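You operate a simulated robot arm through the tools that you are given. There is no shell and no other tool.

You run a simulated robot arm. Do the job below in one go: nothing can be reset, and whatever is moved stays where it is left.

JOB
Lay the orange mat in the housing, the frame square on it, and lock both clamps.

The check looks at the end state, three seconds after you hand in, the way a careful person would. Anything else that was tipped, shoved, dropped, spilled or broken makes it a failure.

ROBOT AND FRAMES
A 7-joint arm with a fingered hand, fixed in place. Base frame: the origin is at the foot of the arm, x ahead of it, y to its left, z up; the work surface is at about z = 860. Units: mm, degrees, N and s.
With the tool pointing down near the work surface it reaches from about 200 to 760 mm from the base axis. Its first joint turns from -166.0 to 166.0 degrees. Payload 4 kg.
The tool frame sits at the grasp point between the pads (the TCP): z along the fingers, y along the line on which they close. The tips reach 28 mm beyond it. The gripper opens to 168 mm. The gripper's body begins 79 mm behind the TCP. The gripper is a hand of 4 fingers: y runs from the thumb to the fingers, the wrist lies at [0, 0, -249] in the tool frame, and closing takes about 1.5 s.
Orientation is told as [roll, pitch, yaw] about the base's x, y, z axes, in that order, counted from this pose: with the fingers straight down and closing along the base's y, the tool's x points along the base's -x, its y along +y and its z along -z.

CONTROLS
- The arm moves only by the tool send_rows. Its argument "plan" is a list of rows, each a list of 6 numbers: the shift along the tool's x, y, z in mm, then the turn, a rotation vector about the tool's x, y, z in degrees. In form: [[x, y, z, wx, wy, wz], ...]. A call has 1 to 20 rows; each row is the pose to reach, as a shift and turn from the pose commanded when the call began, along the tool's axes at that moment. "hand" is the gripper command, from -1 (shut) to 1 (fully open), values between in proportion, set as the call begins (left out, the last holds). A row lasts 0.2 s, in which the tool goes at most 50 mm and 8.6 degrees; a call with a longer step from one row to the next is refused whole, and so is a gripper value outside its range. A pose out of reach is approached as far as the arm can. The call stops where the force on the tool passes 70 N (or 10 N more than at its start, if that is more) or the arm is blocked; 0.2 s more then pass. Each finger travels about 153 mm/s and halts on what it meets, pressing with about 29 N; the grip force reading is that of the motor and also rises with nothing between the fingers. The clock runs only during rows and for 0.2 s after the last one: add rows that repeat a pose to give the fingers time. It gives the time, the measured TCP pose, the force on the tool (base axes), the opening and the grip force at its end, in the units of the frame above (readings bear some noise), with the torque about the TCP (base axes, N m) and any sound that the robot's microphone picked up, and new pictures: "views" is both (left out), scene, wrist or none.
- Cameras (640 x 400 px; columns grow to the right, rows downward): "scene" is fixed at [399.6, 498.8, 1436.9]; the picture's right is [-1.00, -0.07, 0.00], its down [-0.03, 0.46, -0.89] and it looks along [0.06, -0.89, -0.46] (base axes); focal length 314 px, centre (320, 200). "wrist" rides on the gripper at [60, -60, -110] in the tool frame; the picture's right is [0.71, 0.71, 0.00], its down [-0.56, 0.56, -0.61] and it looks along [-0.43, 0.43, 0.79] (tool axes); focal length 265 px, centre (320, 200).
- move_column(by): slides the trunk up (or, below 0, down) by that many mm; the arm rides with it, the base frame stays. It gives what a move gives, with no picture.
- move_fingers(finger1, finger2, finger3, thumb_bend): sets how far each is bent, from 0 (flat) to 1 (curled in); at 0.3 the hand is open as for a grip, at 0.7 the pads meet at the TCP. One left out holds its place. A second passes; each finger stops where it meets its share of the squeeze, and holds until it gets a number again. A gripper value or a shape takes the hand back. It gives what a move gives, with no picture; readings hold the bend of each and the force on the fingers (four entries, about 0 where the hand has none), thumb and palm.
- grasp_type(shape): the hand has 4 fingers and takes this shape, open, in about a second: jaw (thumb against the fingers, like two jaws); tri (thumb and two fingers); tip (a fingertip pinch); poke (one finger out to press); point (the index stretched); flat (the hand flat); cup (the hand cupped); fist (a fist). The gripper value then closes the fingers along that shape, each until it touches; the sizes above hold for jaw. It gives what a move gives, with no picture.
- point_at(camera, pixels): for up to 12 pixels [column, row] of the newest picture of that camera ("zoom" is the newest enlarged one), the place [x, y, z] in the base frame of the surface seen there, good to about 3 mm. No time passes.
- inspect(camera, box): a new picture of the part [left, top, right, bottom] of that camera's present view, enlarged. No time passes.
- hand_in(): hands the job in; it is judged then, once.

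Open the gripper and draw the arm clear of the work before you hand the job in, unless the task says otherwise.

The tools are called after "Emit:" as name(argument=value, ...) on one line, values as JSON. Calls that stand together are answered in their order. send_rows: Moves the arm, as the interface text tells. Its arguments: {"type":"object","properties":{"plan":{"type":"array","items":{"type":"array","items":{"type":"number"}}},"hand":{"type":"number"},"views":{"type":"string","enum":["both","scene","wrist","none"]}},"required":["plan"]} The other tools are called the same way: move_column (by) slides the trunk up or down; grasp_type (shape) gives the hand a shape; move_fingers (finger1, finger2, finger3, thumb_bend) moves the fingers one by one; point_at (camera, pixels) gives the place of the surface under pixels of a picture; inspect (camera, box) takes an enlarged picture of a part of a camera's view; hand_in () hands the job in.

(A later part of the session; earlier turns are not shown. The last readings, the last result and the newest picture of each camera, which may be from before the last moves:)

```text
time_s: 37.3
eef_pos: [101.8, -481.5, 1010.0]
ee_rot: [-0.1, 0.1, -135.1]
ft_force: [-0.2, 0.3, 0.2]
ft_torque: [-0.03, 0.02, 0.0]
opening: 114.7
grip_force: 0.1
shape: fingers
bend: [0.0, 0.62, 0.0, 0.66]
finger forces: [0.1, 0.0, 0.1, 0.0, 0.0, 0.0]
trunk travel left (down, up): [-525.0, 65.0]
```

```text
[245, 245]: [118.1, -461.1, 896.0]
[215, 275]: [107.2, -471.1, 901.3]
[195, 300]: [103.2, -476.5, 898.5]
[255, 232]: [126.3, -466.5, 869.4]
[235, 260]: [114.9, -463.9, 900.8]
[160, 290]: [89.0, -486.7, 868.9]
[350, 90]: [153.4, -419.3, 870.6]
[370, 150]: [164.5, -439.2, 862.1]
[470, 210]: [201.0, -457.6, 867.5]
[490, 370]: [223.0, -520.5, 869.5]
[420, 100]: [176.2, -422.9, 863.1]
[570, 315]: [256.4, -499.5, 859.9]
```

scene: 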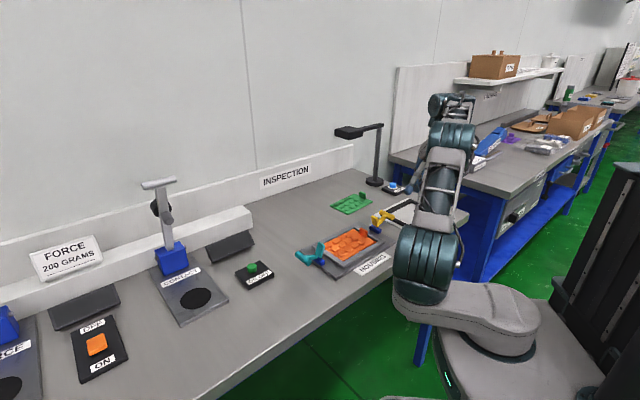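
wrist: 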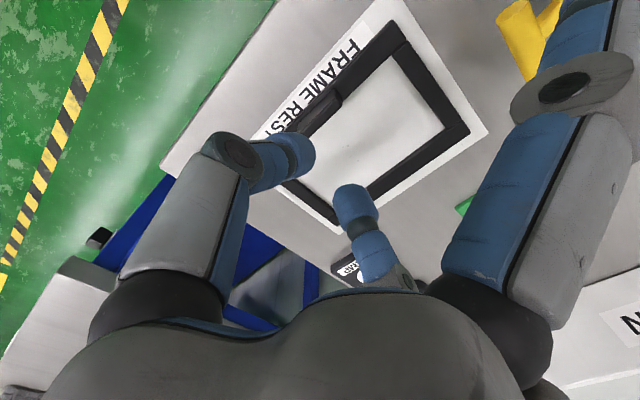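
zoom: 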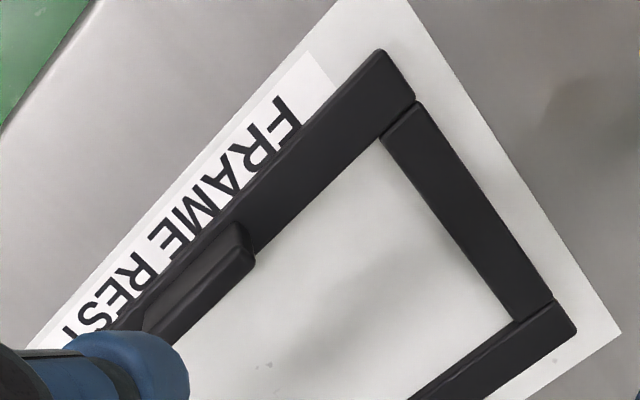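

The frame is 178×126 mm, the same as the rim, with its long axis at 45°. Its tab is centred at about (103,-480.6), 8 mm thick, with its top at 901. I'll check where the lamp box is, then lower around the tab.

Emit:
inspect(camera="scene", box=[352, 172, 448, 232])

Emit:
point_at(camera="zoom", pixels=[[272, 75], [345, 110], [292, 150], [200, 112], [278, 302], [190, 265], [380, 110], [375, 145]])

Emit:
move_fingers(finger2=0.62, thumb_bend=0.62)

Emit:
send_rows(plan=[[0, 0, 25, 0, 0, 0], [0, 0, 50, 0, 0, 0], [0, 0, 75, 0, 0, 0], [0, 0, 75, 0, 0, 0]])

Emit:
inspect(camera="wrist", box=[200, 60, 456, 220])

Emit:
point_at(camera="zoom", pixels=[[300, 240], [280, 240], [320, 220]])

```text
6.67 times, centred on (400, 202) of scene
```

zoom: 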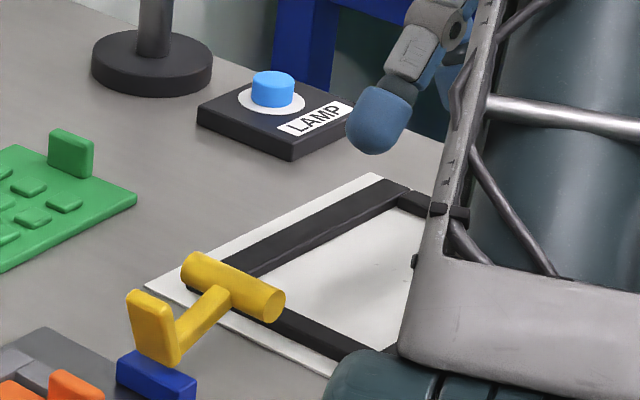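

```text
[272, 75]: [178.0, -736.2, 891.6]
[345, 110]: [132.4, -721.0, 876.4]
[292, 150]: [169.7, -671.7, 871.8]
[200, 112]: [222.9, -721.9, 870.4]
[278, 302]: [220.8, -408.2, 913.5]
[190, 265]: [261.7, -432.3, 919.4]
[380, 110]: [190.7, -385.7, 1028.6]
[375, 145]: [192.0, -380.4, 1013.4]
```

```text
time_s: 38.3
eef_pos: [103.0, -481.2, 1009.8]
ee_rot: [0.0, 0.1, -135.0]
ft_force: [-0.2, -0.6, -1.2]
ft_torque: [-0.01, 0.01, -0.02]
opening: 116.4
grip_force: 0.1
shape: fingers
bend: [0.0, 0.62, 0.0, 0.62]
finger forces: [0.0, 0.0, 0.0, 0.1, 0.0, 0.0]
trunk travel left (down, up): [-525.0, 65.0]
```

```text
time_s: 39.3
eef_pos: [100.4, -481.0, 933.0]
ee_rot: [0.0, 0.0, -134.9]
ft_force: [-0.5, 0.1, 0.5]
ft_torque: [0.01, 0.0, 0.01]
opening: 116.2
grip_force: 0.1
shape: fingers
bend: [0.0, 0.62, 0.0, 0.62]
finger forces: [0.0, 0.0, 0.0, 0.1, 0.0, 0.1]
trunk travel left (down, up): [-525.0, 65.0]
```

scene: 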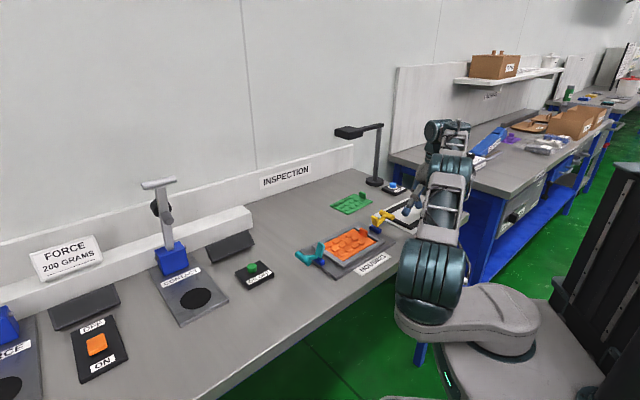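
wrist: 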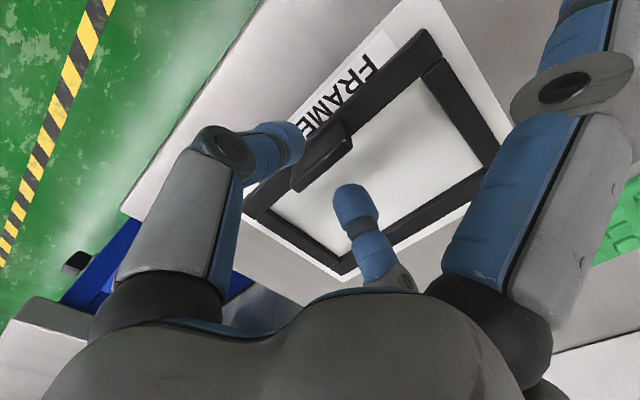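

```text
2.50 times, centred on (328, 140) of wrist
```

zoom: 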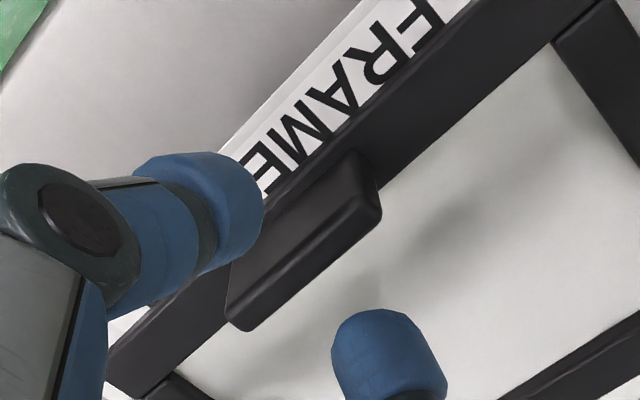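

```text
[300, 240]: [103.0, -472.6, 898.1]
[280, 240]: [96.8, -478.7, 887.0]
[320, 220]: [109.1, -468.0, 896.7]
```

Measuring the tab's top edge again from this closer view, plus the fingertips, to centre the pinch.

Emit:
point_at(camera="zoom", pixels=[[374, 205], [372, 190], [310, 262], [310, 262], [300, 250], [245, 318], [245, 318], [235, 300], [350, 175], [255, 190], [385, 325], [345, 345]])

```text
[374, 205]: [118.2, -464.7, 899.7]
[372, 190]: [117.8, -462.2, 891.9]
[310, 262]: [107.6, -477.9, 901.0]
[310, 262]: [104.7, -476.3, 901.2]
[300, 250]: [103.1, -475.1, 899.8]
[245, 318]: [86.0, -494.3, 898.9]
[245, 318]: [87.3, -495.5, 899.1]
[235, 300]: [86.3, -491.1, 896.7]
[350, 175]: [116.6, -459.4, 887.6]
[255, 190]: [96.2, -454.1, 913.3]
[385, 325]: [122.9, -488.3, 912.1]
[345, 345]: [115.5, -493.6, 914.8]
```

The tab centre matches the TCP within about 1.5 mm. Lowering to about z 902 and closing.

Emit:
send_rows(plan=[[1, 0, 10, 0, 0, 0], [1, 0, 20, 0, 0, 0], [1, 0, 26, 0, 0, 0], [1, 0, 30, 0, 0, 0], [1, 0, 30, 0, 0, 0]], views="none")

Emit:
move_fingers(finger2=0.8, thumb_bend=0.8)

Emit:
inspect(camera="wrist", box=[200, 60, 456, 220])

```text
time_s: 40.5
eef_pos: [102.2, -482.1, 905.1]
ee_rot: [0.0, 0.0, -135.0]
ft_force: [-0.2, -0.9, -0.2]
ft_torque: [-0.03, -0.01, -0.03]
opening: 116.7
grip_force: 0.0
shape: fingers
bend: [0.0, 0.62, 0.0, 0.62]
finger forces: [0.1, 0.1, 0.0, 0.0, 0.0, 0.1]
trunk travel left (down, up): [-525.0, 65.0]
```

```text
time_s: 41.5
eef_pos: [102.1, -481.1, 903.8]
ee_rot: [0.0, -0.1, -135.0]
ft_force: [1.0, 0.0, 0.2]
ft_torque: [-0.01, -0.05, -0.01]
opening: 113.1
grip_force: 12.1
shape: fingers
bend: [0.0, 0.66, 0.0, 0.72]
finger forces: [0.0, 12.1, 0.0, 0.0, 12.3, 0.0]
trunk travel left (down, up): [-525.0, 65.0]
```

```text
2.50 times, centred on (328, 140) of wrist
```

zoom: 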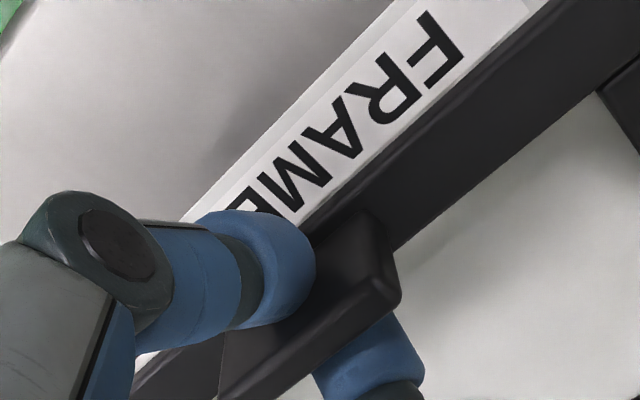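

Pinch set at 12 N per side. I'll lift slowly, 25 mm first, and look at the droop.

Emit:
send_rows(plan=[[0, 0, -4, 0, 0, 0], [0, 0, -8, 0, 0, 0], [0, 0, -12, 0, 0, 0], [0, 0, -16, 0, 0, 0], [0, 0, -20, 0, 0, 0], [0, 0, -25, 0, 0, 0], [0, 0, -25, 0, 0, 0]])

Emit:
inspect(camera="scene", box=[352, 172, 448, 232])

Emit:
inspect(camera="wrist", box=[160, 0, 480, 200])

```text
time_s: 43.1
eef_pos: [102.8, -480.2, 930.4]
ee_rot: [0.0, 0.0, -135.0]
ft_force: [0.1, -0.7, -0.4]
ft_torque: [-0.01, -0.01, -0.01]
opening: 112.7
grip_force: 11.3
shape: fingers
bend: [0.0, 0.65, 0.0, 0.74]
finger forces: [0.0, 11.8, 0.0, 0.0, 11.7, 0.1]
trunk travel left (down, up): [-525.0, 65.0]
```

scene: 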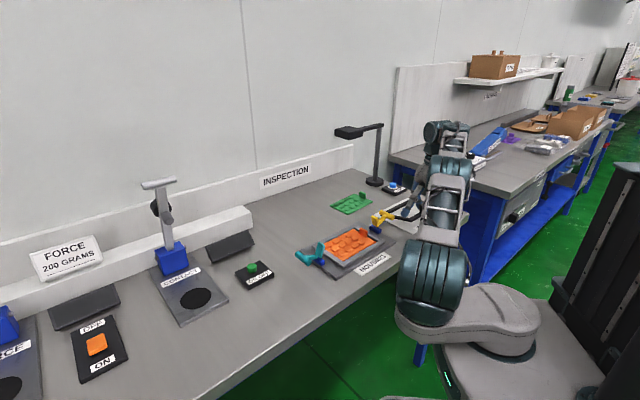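
wrist: 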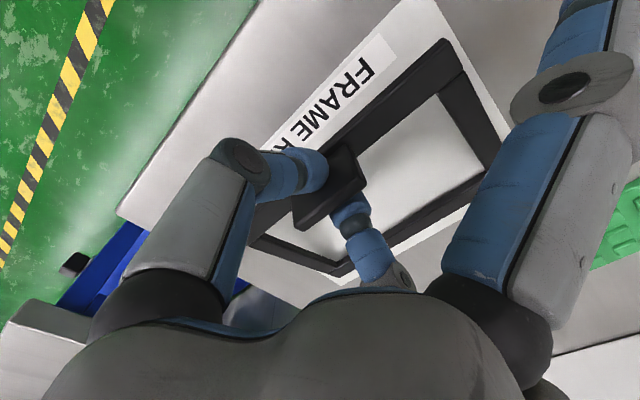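

```text
6.67 times, centred on (400, 202) of scene
```

zoom: 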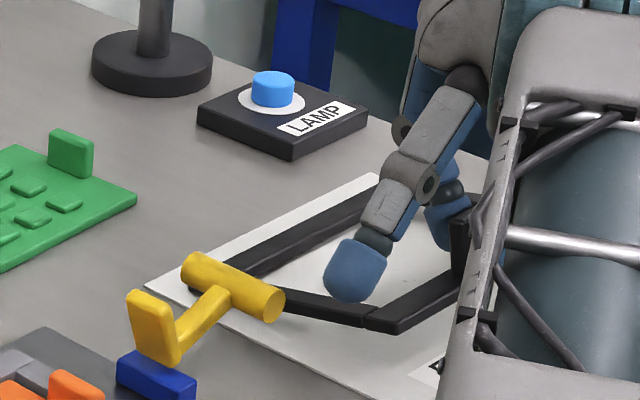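

```text
2.00 times, centred on (320, 100) of wrist
```

zoom: 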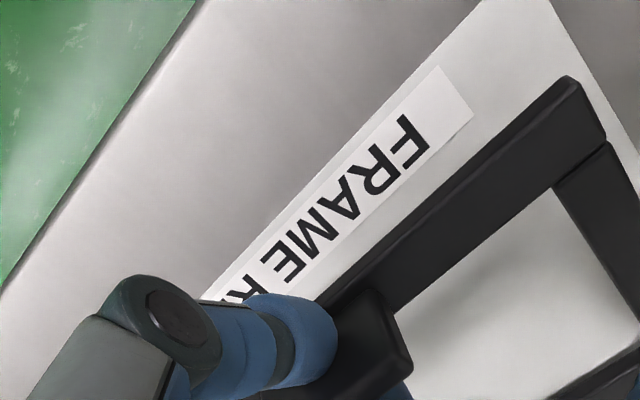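

The tab side is up and the far side still rests on the paper. Lifting further to hang free, moving straight up.

Emit:
send_rows(plan=[[0, 0, -10, 0, 0, 0], [0, 0, -20, 0, 0, 0], [0, 0, -30, 0, 0, 0], [0, 0, -40, 0, 0, 0], [0, 0, -50, 0, 0, 0], [0, 0, -62, 0, 0, 0], [0, 0, -76, 0, 0, 0], [0, 0, -90, 0, 0, 0], [0, 0, -90, 0, 0, 0], [0, 0, -90, 0, 0, 0]])

Emit:
inspect(camera="scene", box=[336, 142, 464, 222])

Emit:
inspect(camera="wrist", box=[200, 0, 520, 200])

```text
time_s: 45.3
eef_pos: [103.3, -480.1, 1019.5]
ee_rot: [-0.1, 0.1, -135.0]
ft_force: [-0.4, 0.3, -0.7]
ft_torque: [0.05, 0.01, 0.0]
opening: 112.7
grip_force: 11.9
shape: fingers
bend: [0.0, 0.65, 0.0, 0.74]
finger forces: [0.0, 11.7, 0.1, 0.0, 11.7, 0.0]
trunk travel left (down, up): [-525.0, 65.0]
```

scene: 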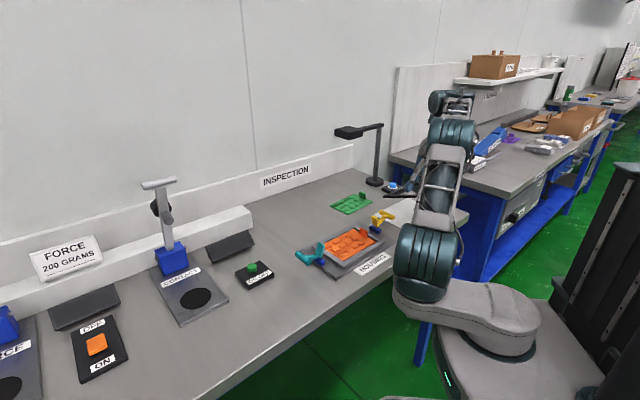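
wrist: 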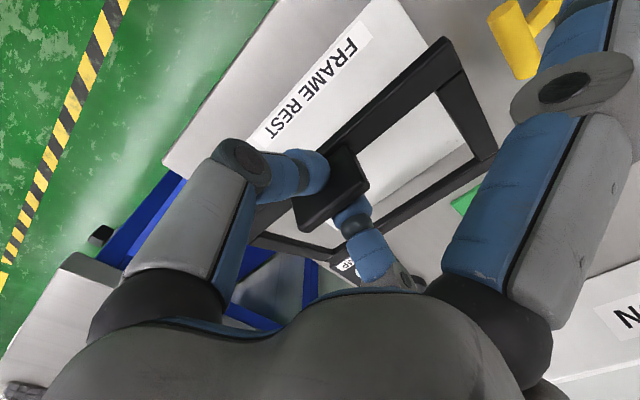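

```text
5.00 times, centred on (400, 182) of scene
```

zoom: 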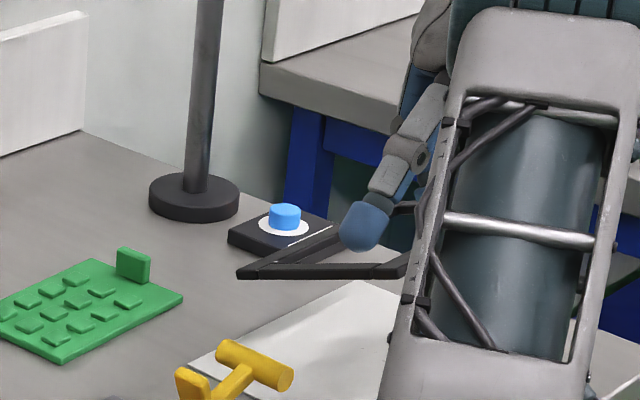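

```text
2.00 times, centred on (360, 100) of wrist
```

zoom: 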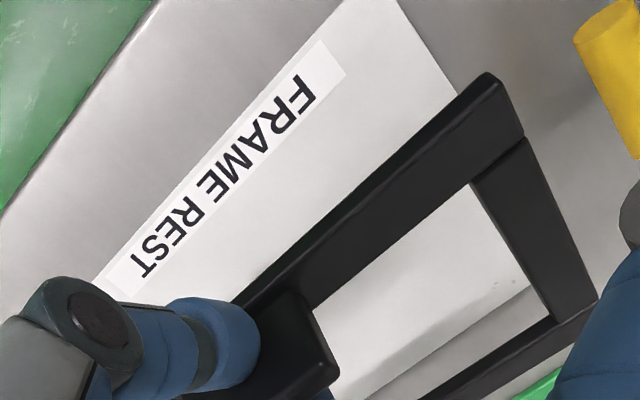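

The frame hangs free. I'll measure the hang angle from the wrist enlargement corners (488,80) and (585,300).

Emit:
point_at(camera="zoom", pixels=[[490, 82], [490, 82], [490, 82], [520, 130], [590, 302], [590, 302], [578, 318], [540, 335], [330, 300], [450, 130], [540, 220], [500, 350]])

```text
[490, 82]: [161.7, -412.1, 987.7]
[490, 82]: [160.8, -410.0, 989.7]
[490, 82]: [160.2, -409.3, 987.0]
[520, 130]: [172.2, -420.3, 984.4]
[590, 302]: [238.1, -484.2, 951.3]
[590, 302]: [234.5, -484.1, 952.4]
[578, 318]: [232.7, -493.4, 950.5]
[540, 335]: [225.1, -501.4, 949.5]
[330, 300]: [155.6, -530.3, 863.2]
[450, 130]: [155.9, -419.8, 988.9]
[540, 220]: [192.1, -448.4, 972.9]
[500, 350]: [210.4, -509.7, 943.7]
```

The frame hangs about 20° low on its far side. I'll raise it a little and tilt the hand -20° about tool x to level the frame, then measure again.

Emit:
send_rows(plan=[[0, 0, -8, -3, 0, 0], [0, 0, -16, -6.5, 0, 0], [0, 0, -24, -10, 0, 0], [0, 0, -30, -13.5, 0, 0], [0, 0, -36, -17, 0, 0], [0, 0, -36, -20, 0, 0], [0, 0, -36, -20, 0, 0], [0, 0, -36, -20, 0, 0]])

Emit:
inspect(camera="wrist", box=[200, 0, 520, 200])

Emit:
point_at(camera="zoom", pixels=[[490, 82], [490, 82], [520, 130], [580, 290], [570, 320], [540, 335], [450, 130], [540, 220], [500, 350]])

```text
time_s: 47.1
eef_pos: [103.2, -478.8, 1055.8]
ee_rot: [20.0, 0.0, -135.1]
ft_force: [-0.2, -0.5, -0.6]
ft_torque: [0.04, 0.02, -0.02]
opening: 112.6
grip_force: 12.2
shape: fingers
bend: [0.0, 0.65, 0.0, 0.75]
finger forces: [0.1, 11.8, 0.0, 0.0, 11.8, 0.0]
trunk travel left (down, up): [-525.0, 65.0]
```

scene: 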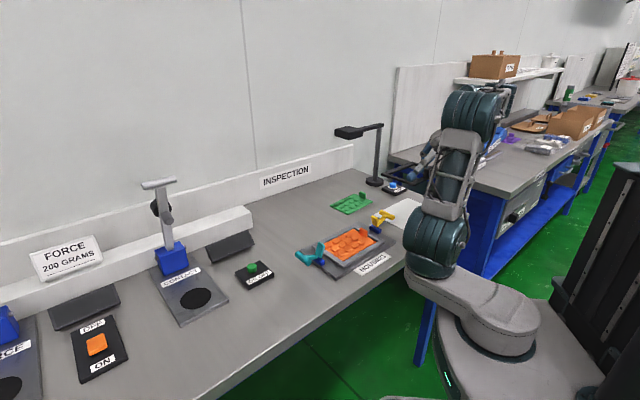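
wrist: 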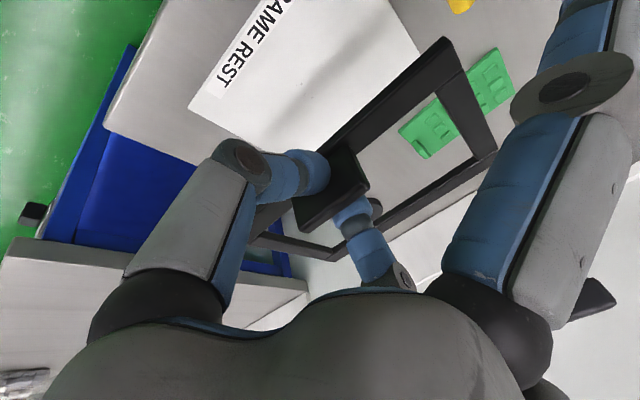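

```text
2.00 times, centred on (360, 100) of wrist
```

zoom: 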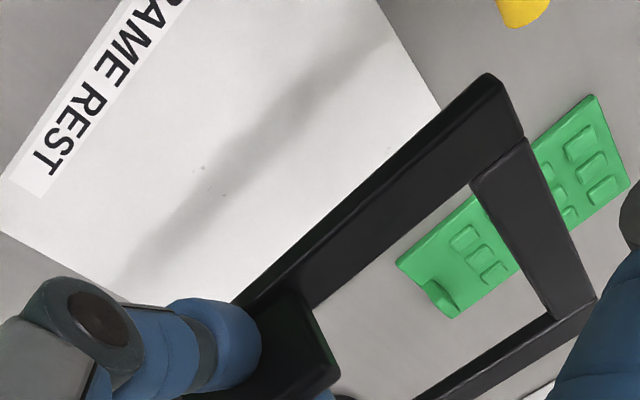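

```text
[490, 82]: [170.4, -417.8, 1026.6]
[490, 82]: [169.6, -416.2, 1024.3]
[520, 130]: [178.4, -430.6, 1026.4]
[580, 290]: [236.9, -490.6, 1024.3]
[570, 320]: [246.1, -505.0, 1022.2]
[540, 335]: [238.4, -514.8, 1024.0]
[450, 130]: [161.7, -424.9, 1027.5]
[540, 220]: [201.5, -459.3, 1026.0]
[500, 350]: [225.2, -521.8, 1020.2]
```

The frame is now level (z≈1022–1027 across). I'll carry it along tool x, 316 mm, to above the housing.

Emit:
send_rows(plan=[[8, 0, 0, 0, 0, 0], [24, 0, 0, 0, 0, 0], [44, 0, 0, 0, 0, 0], [66, 0, 0, 0, 0, 0], [88, 0, 0, 0, 0, 0], [110, 0, 0, 0, 0, 0], [132, 0, 0, 0, 0, 0], [154, 0, 0, 0, 0, 0], [176, 0, 0, 0, 0, 0], [198, 0, 0, 0, 0, 0], [220, 0, 0, 0, 0, 0], [242, 0, 0, 0, 0, 0], [264, 0, 0, 0, 0, 0], [284, 0, 0, 0, 0, 0], [300, 0, 0, 0, 0, 0], [310, 0, 0, 0, 0, 0], [316, 0, 0, 0, 0, 0], [316, 0, 0, 0, 0, 0], [316, 0, 0, 0, 0, 0]])

Emit:
inspect(camera="scene", box=[280, 152, 440, 252])

Emit:
inspect(camera="wrist", box=[200, 0, 520, 200])

```text
time_s: 51.1
eef_pos: [325.0, -255.2, 1056.1]
ee_rot: [20.0, -0.1, -135.0]
ft_force: [0.2, 0.1, -1.2]
ft_torque: [0.03, 0.0, -0.02]
opening: 112.5
grip_force: 11.9
shape: fingers
bend: [0.0, 0.65, 0.0, 0.75]
finger forces: [0.1, 11.8, 0.1, 0.1, 11.9, 0.0]
trunk travel left (down, up): [-525.0, 65.0]
```

scene: 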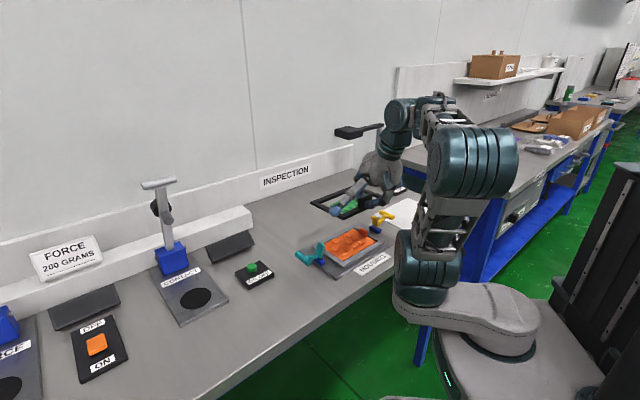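
wrist: 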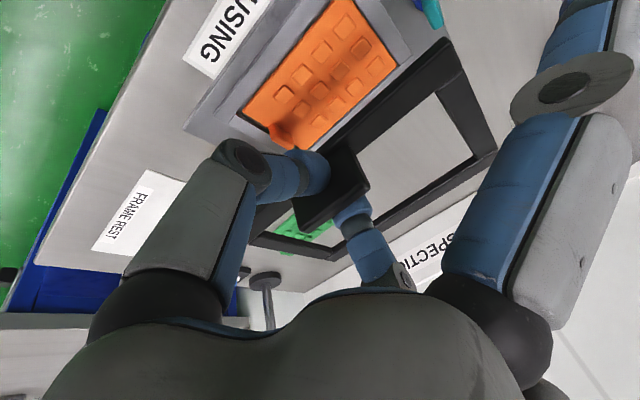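

```text
4.00 times, centred on (360, 202) of scene
```

zoom: 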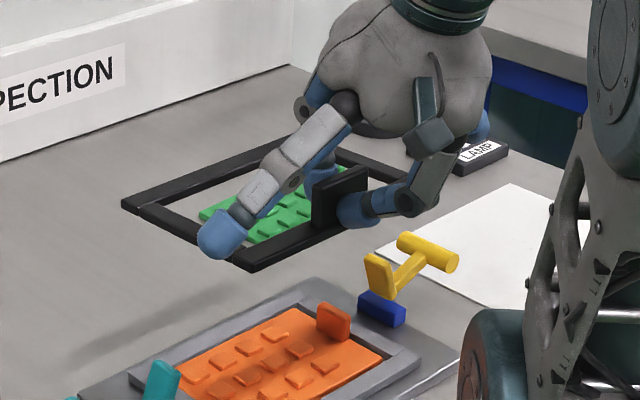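

```text
2.00 times, centred on (360, 100) of wrist
```

zoom: 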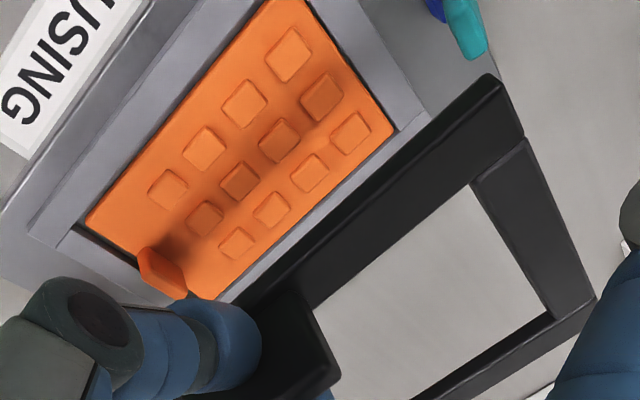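

The frame is over the housing area. I'll measure its corners in the scene enlargement (left (125,203), front (247,267)) and in the wrist one.

Emit:
point_at(camera="zoom", pixels=[[488, 80], [488, 80], [488, 80], [588, 300], [588, 300], [588, 300], [470, 185], [548, 318]])

Emit:
inspect(camera="scene", box=[300, 176, 396, 236])

Emit:
point_at(camera="zoom", pixels=[[76, 177], [76, 177], [76, 177], [278, 282], [278, 282], [278, 282], [100, 178], [270, 275], [350, 245], [250, 268]])

```text
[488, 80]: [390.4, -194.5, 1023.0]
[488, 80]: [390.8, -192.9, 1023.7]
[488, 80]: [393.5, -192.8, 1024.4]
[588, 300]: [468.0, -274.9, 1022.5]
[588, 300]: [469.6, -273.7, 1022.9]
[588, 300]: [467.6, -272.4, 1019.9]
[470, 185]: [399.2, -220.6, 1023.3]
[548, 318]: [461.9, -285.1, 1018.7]
```

```text
6.67 times, centred on (348, 206) of scene
```

zoom: 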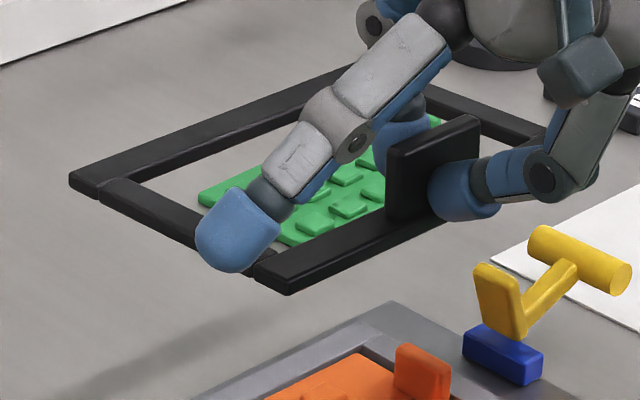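

```text
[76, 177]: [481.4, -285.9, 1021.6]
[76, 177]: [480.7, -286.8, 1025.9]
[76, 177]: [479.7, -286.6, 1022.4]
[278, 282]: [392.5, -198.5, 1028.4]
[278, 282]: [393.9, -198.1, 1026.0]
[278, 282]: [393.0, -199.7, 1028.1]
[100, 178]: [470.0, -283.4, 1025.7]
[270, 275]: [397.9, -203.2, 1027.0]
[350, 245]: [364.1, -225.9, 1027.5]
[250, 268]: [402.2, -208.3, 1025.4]
```

The frame's end edge runs at 45.2°, and it sits about 9 mm too far toward the back (-s) compared with the rim. I'll correct that and lower 95 mm to just above the rim for a finer check.

Emit:
send_rows(plan=[[0, -4, -1.5, 0, 0, 0], [0, -8.5, -3.1, 0, 0, 0], [0, -14, 12, 0, 0, 0], [0, -19, 26, 0, 0, 0], [0, -24, 40, 0, 0, 0], [0, -29, 54, 0, 0, 0], [0, -34, 67, 0, 0, 0], [0, -38, 78, 0, 0, 0], [0, -41, 86.2, 0, 0, 0], [0, -41, 86.2, 0, 0, 0]])

Emit:
inspect(camera="scene", box=[300, 202, 396, 262])

Emit:
inspect(camera="wrist", box=[200, 0, 520, 200])

```text
time_s: 53.3
eef_pos: [318.6, -250.1, 962.1]
ee_rot: [20.0, 0.0, -135.1]
ft_force: [0.1, 0.8, -0.4]
ft_torque: [0.06, 0.06, 0.0]
opening: 112.5
grip_force: 12.0
shape: fingers
bend: [0.0, 0.65, 0.0, 0.75]
finger forces: [0.0, 11.9, 0.1, 0.1, 11.8, 0.1]
trunk travel left (down, up): [-525.0, 65.0]
```

scene: 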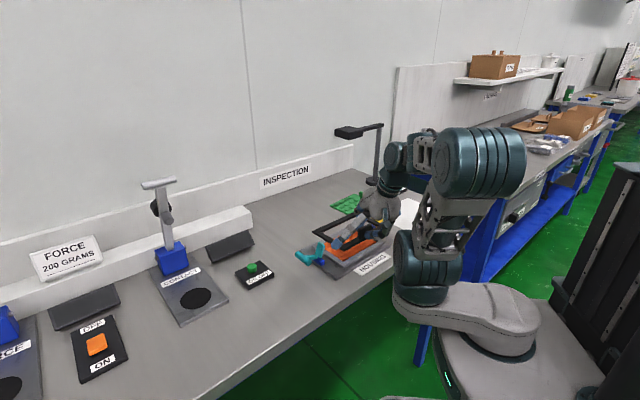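
wrist: 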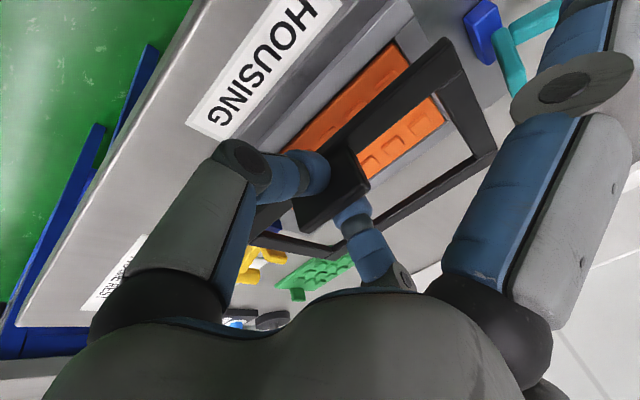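

```text
6.67 times, centred on (348, 232) of scene
```

zoom: 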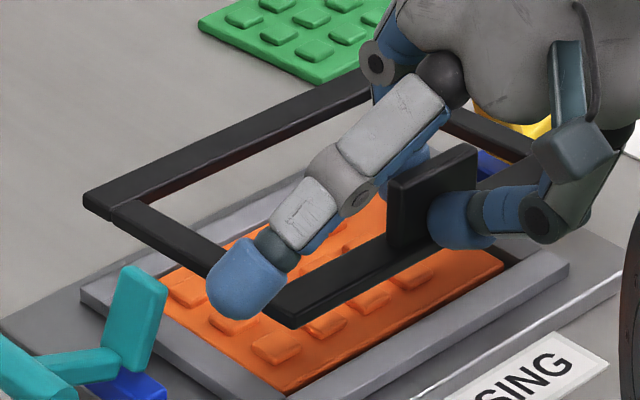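

```text
2.00 times, centred on (360, 100) of wrist
```

zoom: 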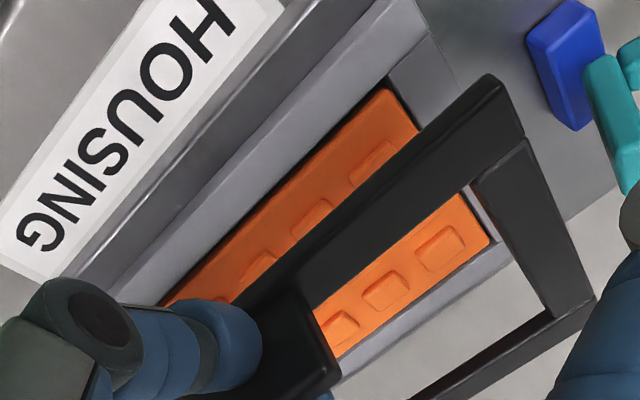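

Measuring the frame's front and left corners and the rim corners in the same view for a direct comparison.

Emit:
inspect(camera="scene", box=[300, 202, 396, 262])

Emit:
point_at(camera="zoom", pixels=[[90, 198], [90, 198], [90, 198], [293, 316], [293, 316], [293, 316], [88, 291], [88, 291], [88, 291], [562, 262], [562, 262], [562, 262]])

Emit:
point_at(camera="zoom", pixels=[[120, 208], [210, 255], [360, 80], [200, 145], [380, 260], [320, 300], [470, 160], [400, 180], [500, 140], [110, 212], [340, 290], [300, 105]])

Emit:
inspect(camera="wrist", box=[200, 0, 520, 200])

Emit:
point_at(camera="zoom", pixels=[[490, 80], [490, 80], [490, 80], [590, 300], [590, 300], [590, 300], [450, 130], [350, 215], [260, 290], [440, 380], [540, 330], [500, 350]])

```text
6.67 times, centred on (348, 232) of scene
```

zoom: 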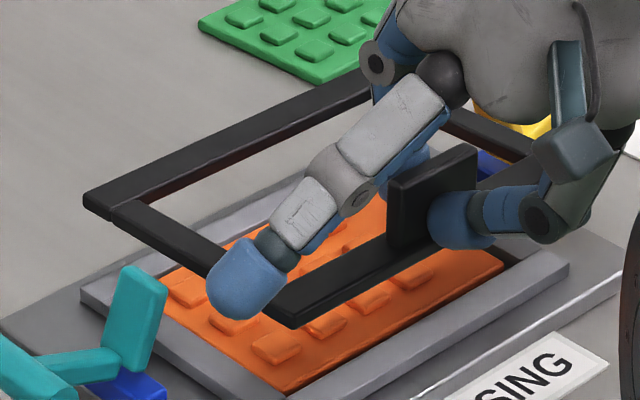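

```text
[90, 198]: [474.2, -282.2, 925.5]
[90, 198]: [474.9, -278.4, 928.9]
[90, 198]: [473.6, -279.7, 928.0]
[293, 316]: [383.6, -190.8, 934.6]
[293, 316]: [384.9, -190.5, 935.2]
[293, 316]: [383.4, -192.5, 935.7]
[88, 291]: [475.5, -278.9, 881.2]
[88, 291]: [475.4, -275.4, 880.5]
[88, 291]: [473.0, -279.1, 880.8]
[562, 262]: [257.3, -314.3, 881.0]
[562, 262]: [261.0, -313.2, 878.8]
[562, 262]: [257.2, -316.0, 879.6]
```

```text
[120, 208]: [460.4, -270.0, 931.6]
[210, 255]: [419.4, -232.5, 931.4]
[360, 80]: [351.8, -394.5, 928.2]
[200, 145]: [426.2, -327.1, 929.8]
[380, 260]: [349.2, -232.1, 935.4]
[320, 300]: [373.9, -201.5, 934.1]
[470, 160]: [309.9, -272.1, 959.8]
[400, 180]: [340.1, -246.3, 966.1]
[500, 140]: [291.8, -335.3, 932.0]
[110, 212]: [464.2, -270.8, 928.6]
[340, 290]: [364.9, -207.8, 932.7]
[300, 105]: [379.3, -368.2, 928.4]
```

```text
2.00 times, centred on (360, 100) of wrist
```

zoom: 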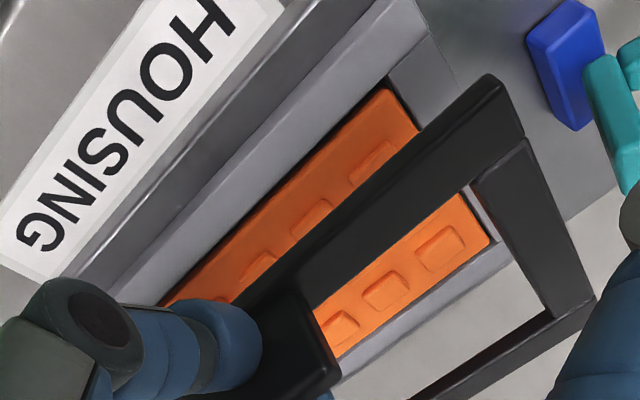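

```text
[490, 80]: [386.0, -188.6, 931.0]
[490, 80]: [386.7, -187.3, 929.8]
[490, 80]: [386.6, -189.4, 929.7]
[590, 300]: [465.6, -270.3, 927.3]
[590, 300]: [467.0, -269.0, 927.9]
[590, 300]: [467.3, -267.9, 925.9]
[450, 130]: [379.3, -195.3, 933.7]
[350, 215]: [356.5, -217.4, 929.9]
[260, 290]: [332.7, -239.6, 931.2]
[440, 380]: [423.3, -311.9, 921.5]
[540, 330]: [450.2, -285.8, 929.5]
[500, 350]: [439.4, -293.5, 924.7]
```

The frame's corners match the rim to within about 2 mm and 0.5°. I'll level it another 2.5°, make a small correction, and lower 35 mm to just above the rim.

Emit:
send_rows(plan=[[1, -1.9, -0.7, -2.5, 0, 0], [1, -5, 7.6, -2.5, 0, 0], [1, -8, 16, -2.5, 0, 0], [1, -11, 24, -2.5, 0, 0], [1, -13.9, 32.2, -2.5, 0, 0], [1, -13.9, 32.2, -2.5, 0, 0], [1, -13.9, 32.2, -2.5, 0, 0]])

Emit:
inspect(camera="scene", box=[300, 207, 396, 267])

Emit:
point_at(camera="zoom", pixels=[[90, 225], [285, 325], [380, 270], [320, 300], [200, 150], [360, 80], [130, 225], [88, 258]])

Emit:
inspect(camera="wrist", box=[200, 0, 520, 200])

```text
time_s: 54.9
eef_pos: [319.7, -247.8, 927.2]
ee_rot: [22.6, 0.0, -135.0]
ft_force: [-0.8, 0.1, -0.2]
ft_torque: [0.04, 0.04, 0.0]
opening: 112.4
grip_force: 11.6
shape: fingers
bend: [0.0, 0.65, 0.0, 0.75]
finger forces: [0.0, 11.8, 0.0, 0.1, 11.9, 0.0]
trunk travel left (down, up): [-525.0, 65.0]
```

scene: 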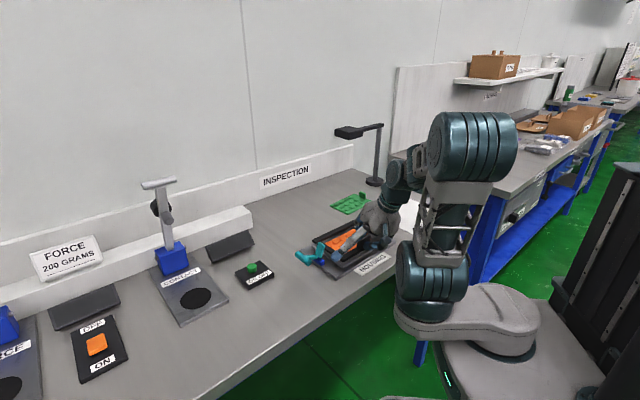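
wrist: 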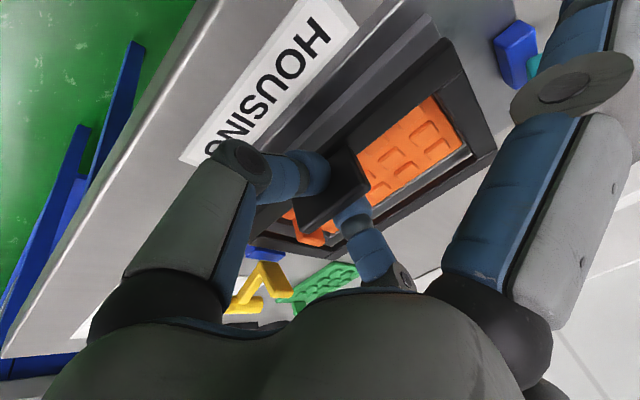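

```text
6.67 times, centred on (348, 237) of scene
```

zoom: 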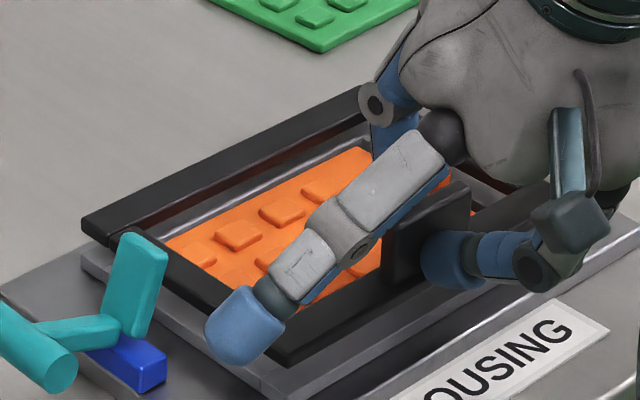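

```text
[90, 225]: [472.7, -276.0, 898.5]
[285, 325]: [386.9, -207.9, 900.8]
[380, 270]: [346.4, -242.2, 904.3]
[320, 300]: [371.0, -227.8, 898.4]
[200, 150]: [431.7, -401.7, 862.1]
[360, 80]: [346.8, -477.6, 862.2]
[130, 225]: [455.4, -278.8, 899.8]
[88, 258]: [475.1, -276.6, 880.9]
```

```text
2.00 times, centred on (360, 100) of wrist
```

zoom: 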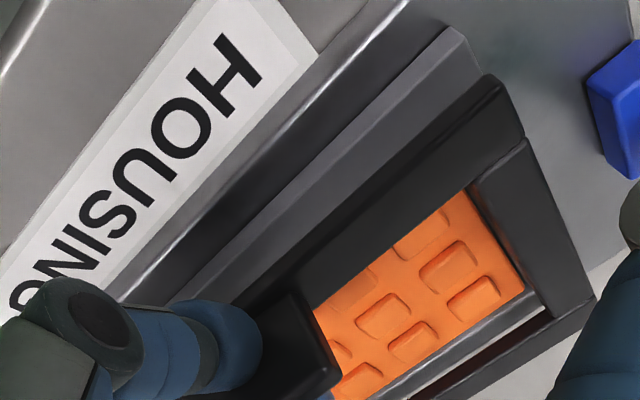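

The frame is about 9 mm above the rim. I'll check both frame corners against the rim once more before the last lowering.

Emit:
inspect(camera="scene", box=[308, 230, 356, 260])

Emit:
inspect(camera="scene", box=[300, 207, 396, 267])

Emit:
point_at(camera="zoom", pixels=[[90, 220], [90, 220], [90, 220], [288, 352], [288, 352], [288, 352], [88, 258], [88, 258], [100, 240], [250, 120], [350, 320], [420, 285]])

```text
13.33 times, centred on (332, 245) of scene
```

zoom: 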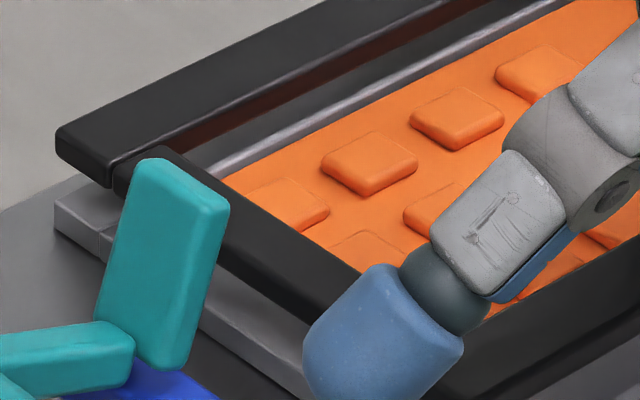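

```text
6.67 times, centred on (348, 237) of scene
```

zoom: 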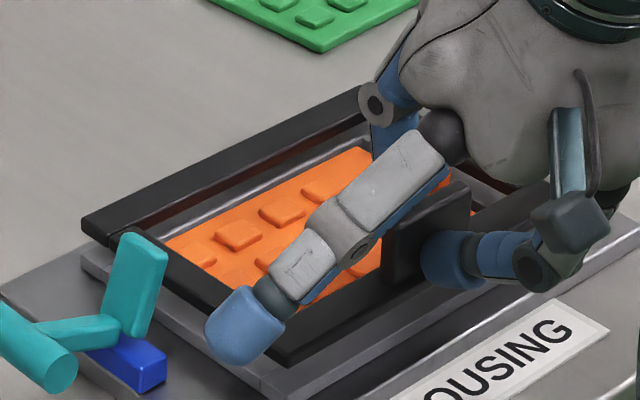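

```text
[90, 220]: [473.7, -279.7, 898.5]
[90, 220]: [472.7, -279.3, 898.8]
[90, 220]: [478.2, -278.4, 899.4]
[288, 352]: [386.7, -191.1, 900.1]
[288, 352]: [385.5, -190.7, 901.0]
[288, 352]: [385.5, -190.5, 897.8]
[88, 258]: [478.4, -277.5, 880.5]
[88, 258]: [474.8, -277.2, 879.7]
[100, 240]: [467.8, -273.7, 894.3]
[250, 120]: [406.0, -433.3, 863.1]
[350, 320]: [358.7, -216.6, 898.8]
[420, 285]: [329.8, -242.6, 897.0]
```

Aligned within about 1.5 mm. I'll lower the last ~9.5 mm slowly until contact.

Emit:
send_rows(plan=[[0, -1.1, 2.8, 0, 0, 0], [0, -2.1, 5.1, 0, 0, 0], [0, -2.9, 6.9, 0, 0, 0], [0, -3.3, 7.9, 0, 0, 0], [0, -3.7, 8.9, 0, 0, 0], [0, -3.7, 8.9, 0, 0, 0]])

Emit:
inspect(camera="scene", box=[300, 207, 396, 267])

Emit:
point_at(camera="zoom", pixels=[[90, 240], [90, 240], [288, 370], [288, 370], [350, 335], [420, 300], [240, 160]])

Emit:
inspect(camera="wrist", box=[200, 0, 520, 200])

```text
time_s: 56.3
eef_pos: [319.2, -247.2, 916.3]
ee_rot: [22.4, 0.1, -134.9]
ft_force: [-0.1, -0.6, -0.6]
ft_torque: [-0.01, 0.03, -0.01]
opening: 112.5
grip_force: 12.1
shape: fingers
bend: [0.0, 0.65, 0.0, 0.75]
finger forces: [0.0, 11.9, 0.0, 0.1, 12.0, 0.0]
trunk travel left (down, up): [-525.0, 65.0]
```

scene: 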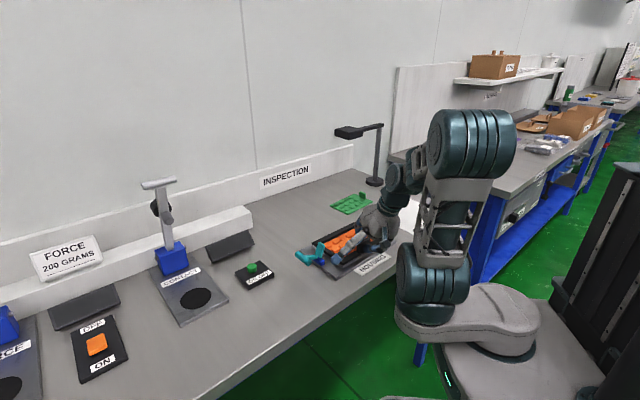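
wrist: 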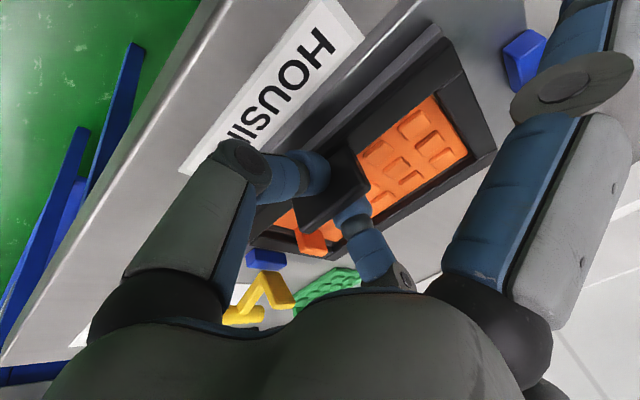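

```text
6.67 times, centred on (348, 237) of scene
```

zoom: 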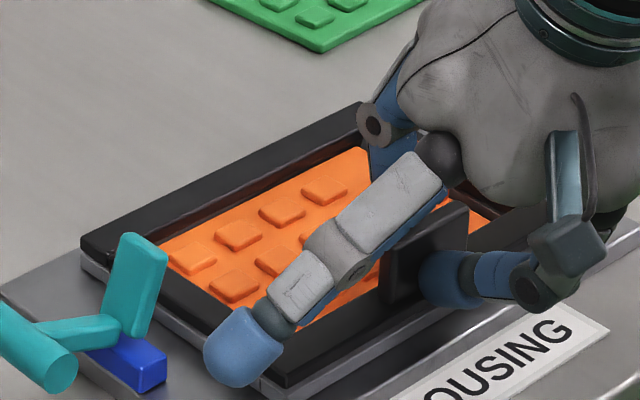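

```text
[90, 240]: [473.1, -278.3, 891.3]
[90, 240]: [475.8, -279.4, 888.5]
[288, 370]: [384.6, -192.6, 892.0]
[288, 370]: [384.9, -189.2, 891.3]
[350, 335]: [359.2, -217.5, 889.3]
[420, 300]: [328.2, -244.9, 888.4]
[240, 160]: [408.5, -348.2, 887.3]
```

```text
2.00 times, centred on (360, 100) of wrist
```

zoom: 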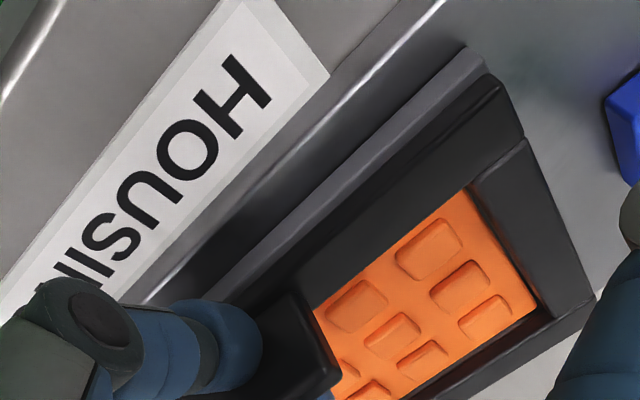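

The frame is essentially on the rim (top z≈889–891) with no contact force yet. I'll press down another 2 mm to seat it.

Emit:
send_rows(plan=[[0, -0.4, 0.9, 0, 0, 0], [0, -0.8, 1.85, 0, 0, 0], [0, -0.8, 1.85, 0, 0, 0]], views="none")

Emit:
inspect(camera="scene", box=[308, 230, 356, 260])

Emit:
inspect(camera="wrist", box=[340, 0, 500, 100])

```text
time_s: 57.1
eef_pos: [319.8, -247.3, 913.4]
ee_rot: [22.6, 0.0, -135.0]
ft_force: [1.5, 1.8, 5.4]
ft_torque: [-0.01, -0.08, 0.02]
opening: 112.4
grip_force: 12.2
shape: fingers
bend: [0.0, 0.64, 0.0, 0.75]
finger forces: [0.0, 11.8, 0.1, 0.1, 12.7, 0.0]
trunk travel left (down, up): [-525.0, 65.0]
```

```text
13.33 times, centred on (332, 245) of scene
```

zoom: 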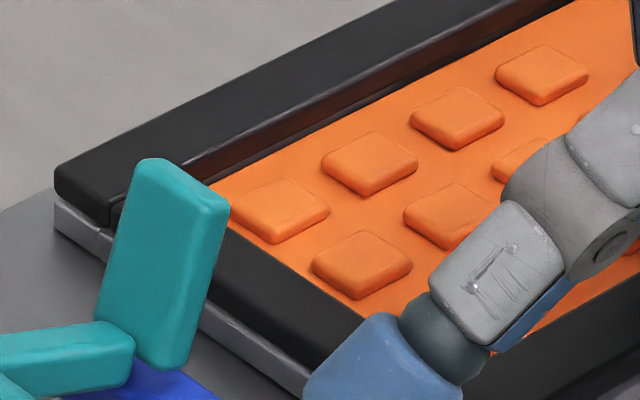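

```text
4.00 times, centred on (420, 50) of wrist
```

zoom: 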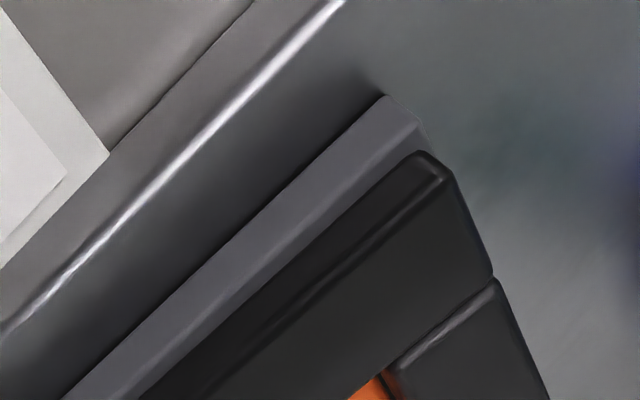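

Seated, with about 5 N of contact, and the visible corners are flush with the rim. I'll open the pinch slightly on both sides and check that the frame stays put.

Emit:
move_fingers(finger2=0.61, thumb_bend=0.69)

Emit:
inspect(camera="wrist", box=[200, 60, 456, 220])

Emit:
inspect(camera="scene", box=[300, 207, 396, 267])

```text
time_s: 58.1
eef_pos: [318.0, -247.7, 914.1]
ee_rot: [22.5, 0.1, -134.9]
ft_force: [-0.2, 2.6, 8.6]
ft_torque: [-0.02, -0.03, 0.03]
opening: 112.4
grip_force: 5.5
shape: fingers
bend: [0.0, 0.61, 0.0, 0.73]
finger forces: [0.1, 0.0, 0.0, 0.0, 11.1, 0.0]
trunk travel left (down, up): [-525.0, 65.0]
```

```text
2.50 times, centred on (328, 140) of wrist
```

zoom: 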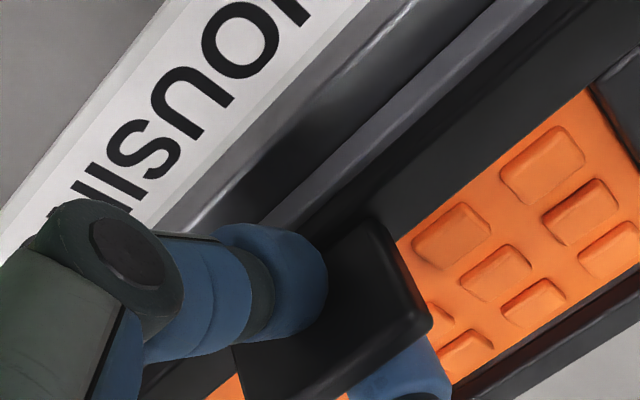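

```text
6.67 times, centred on (348, 237) of scene
```

zoom: 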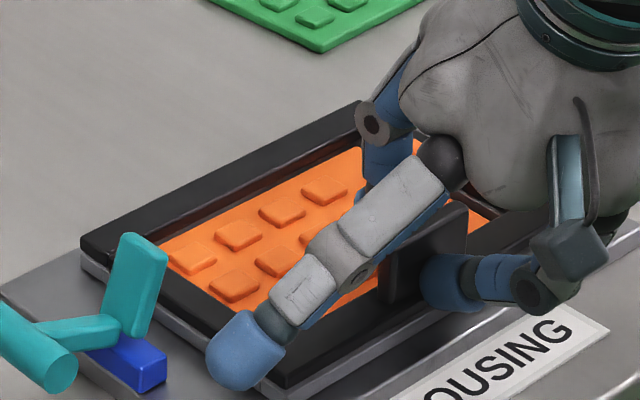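

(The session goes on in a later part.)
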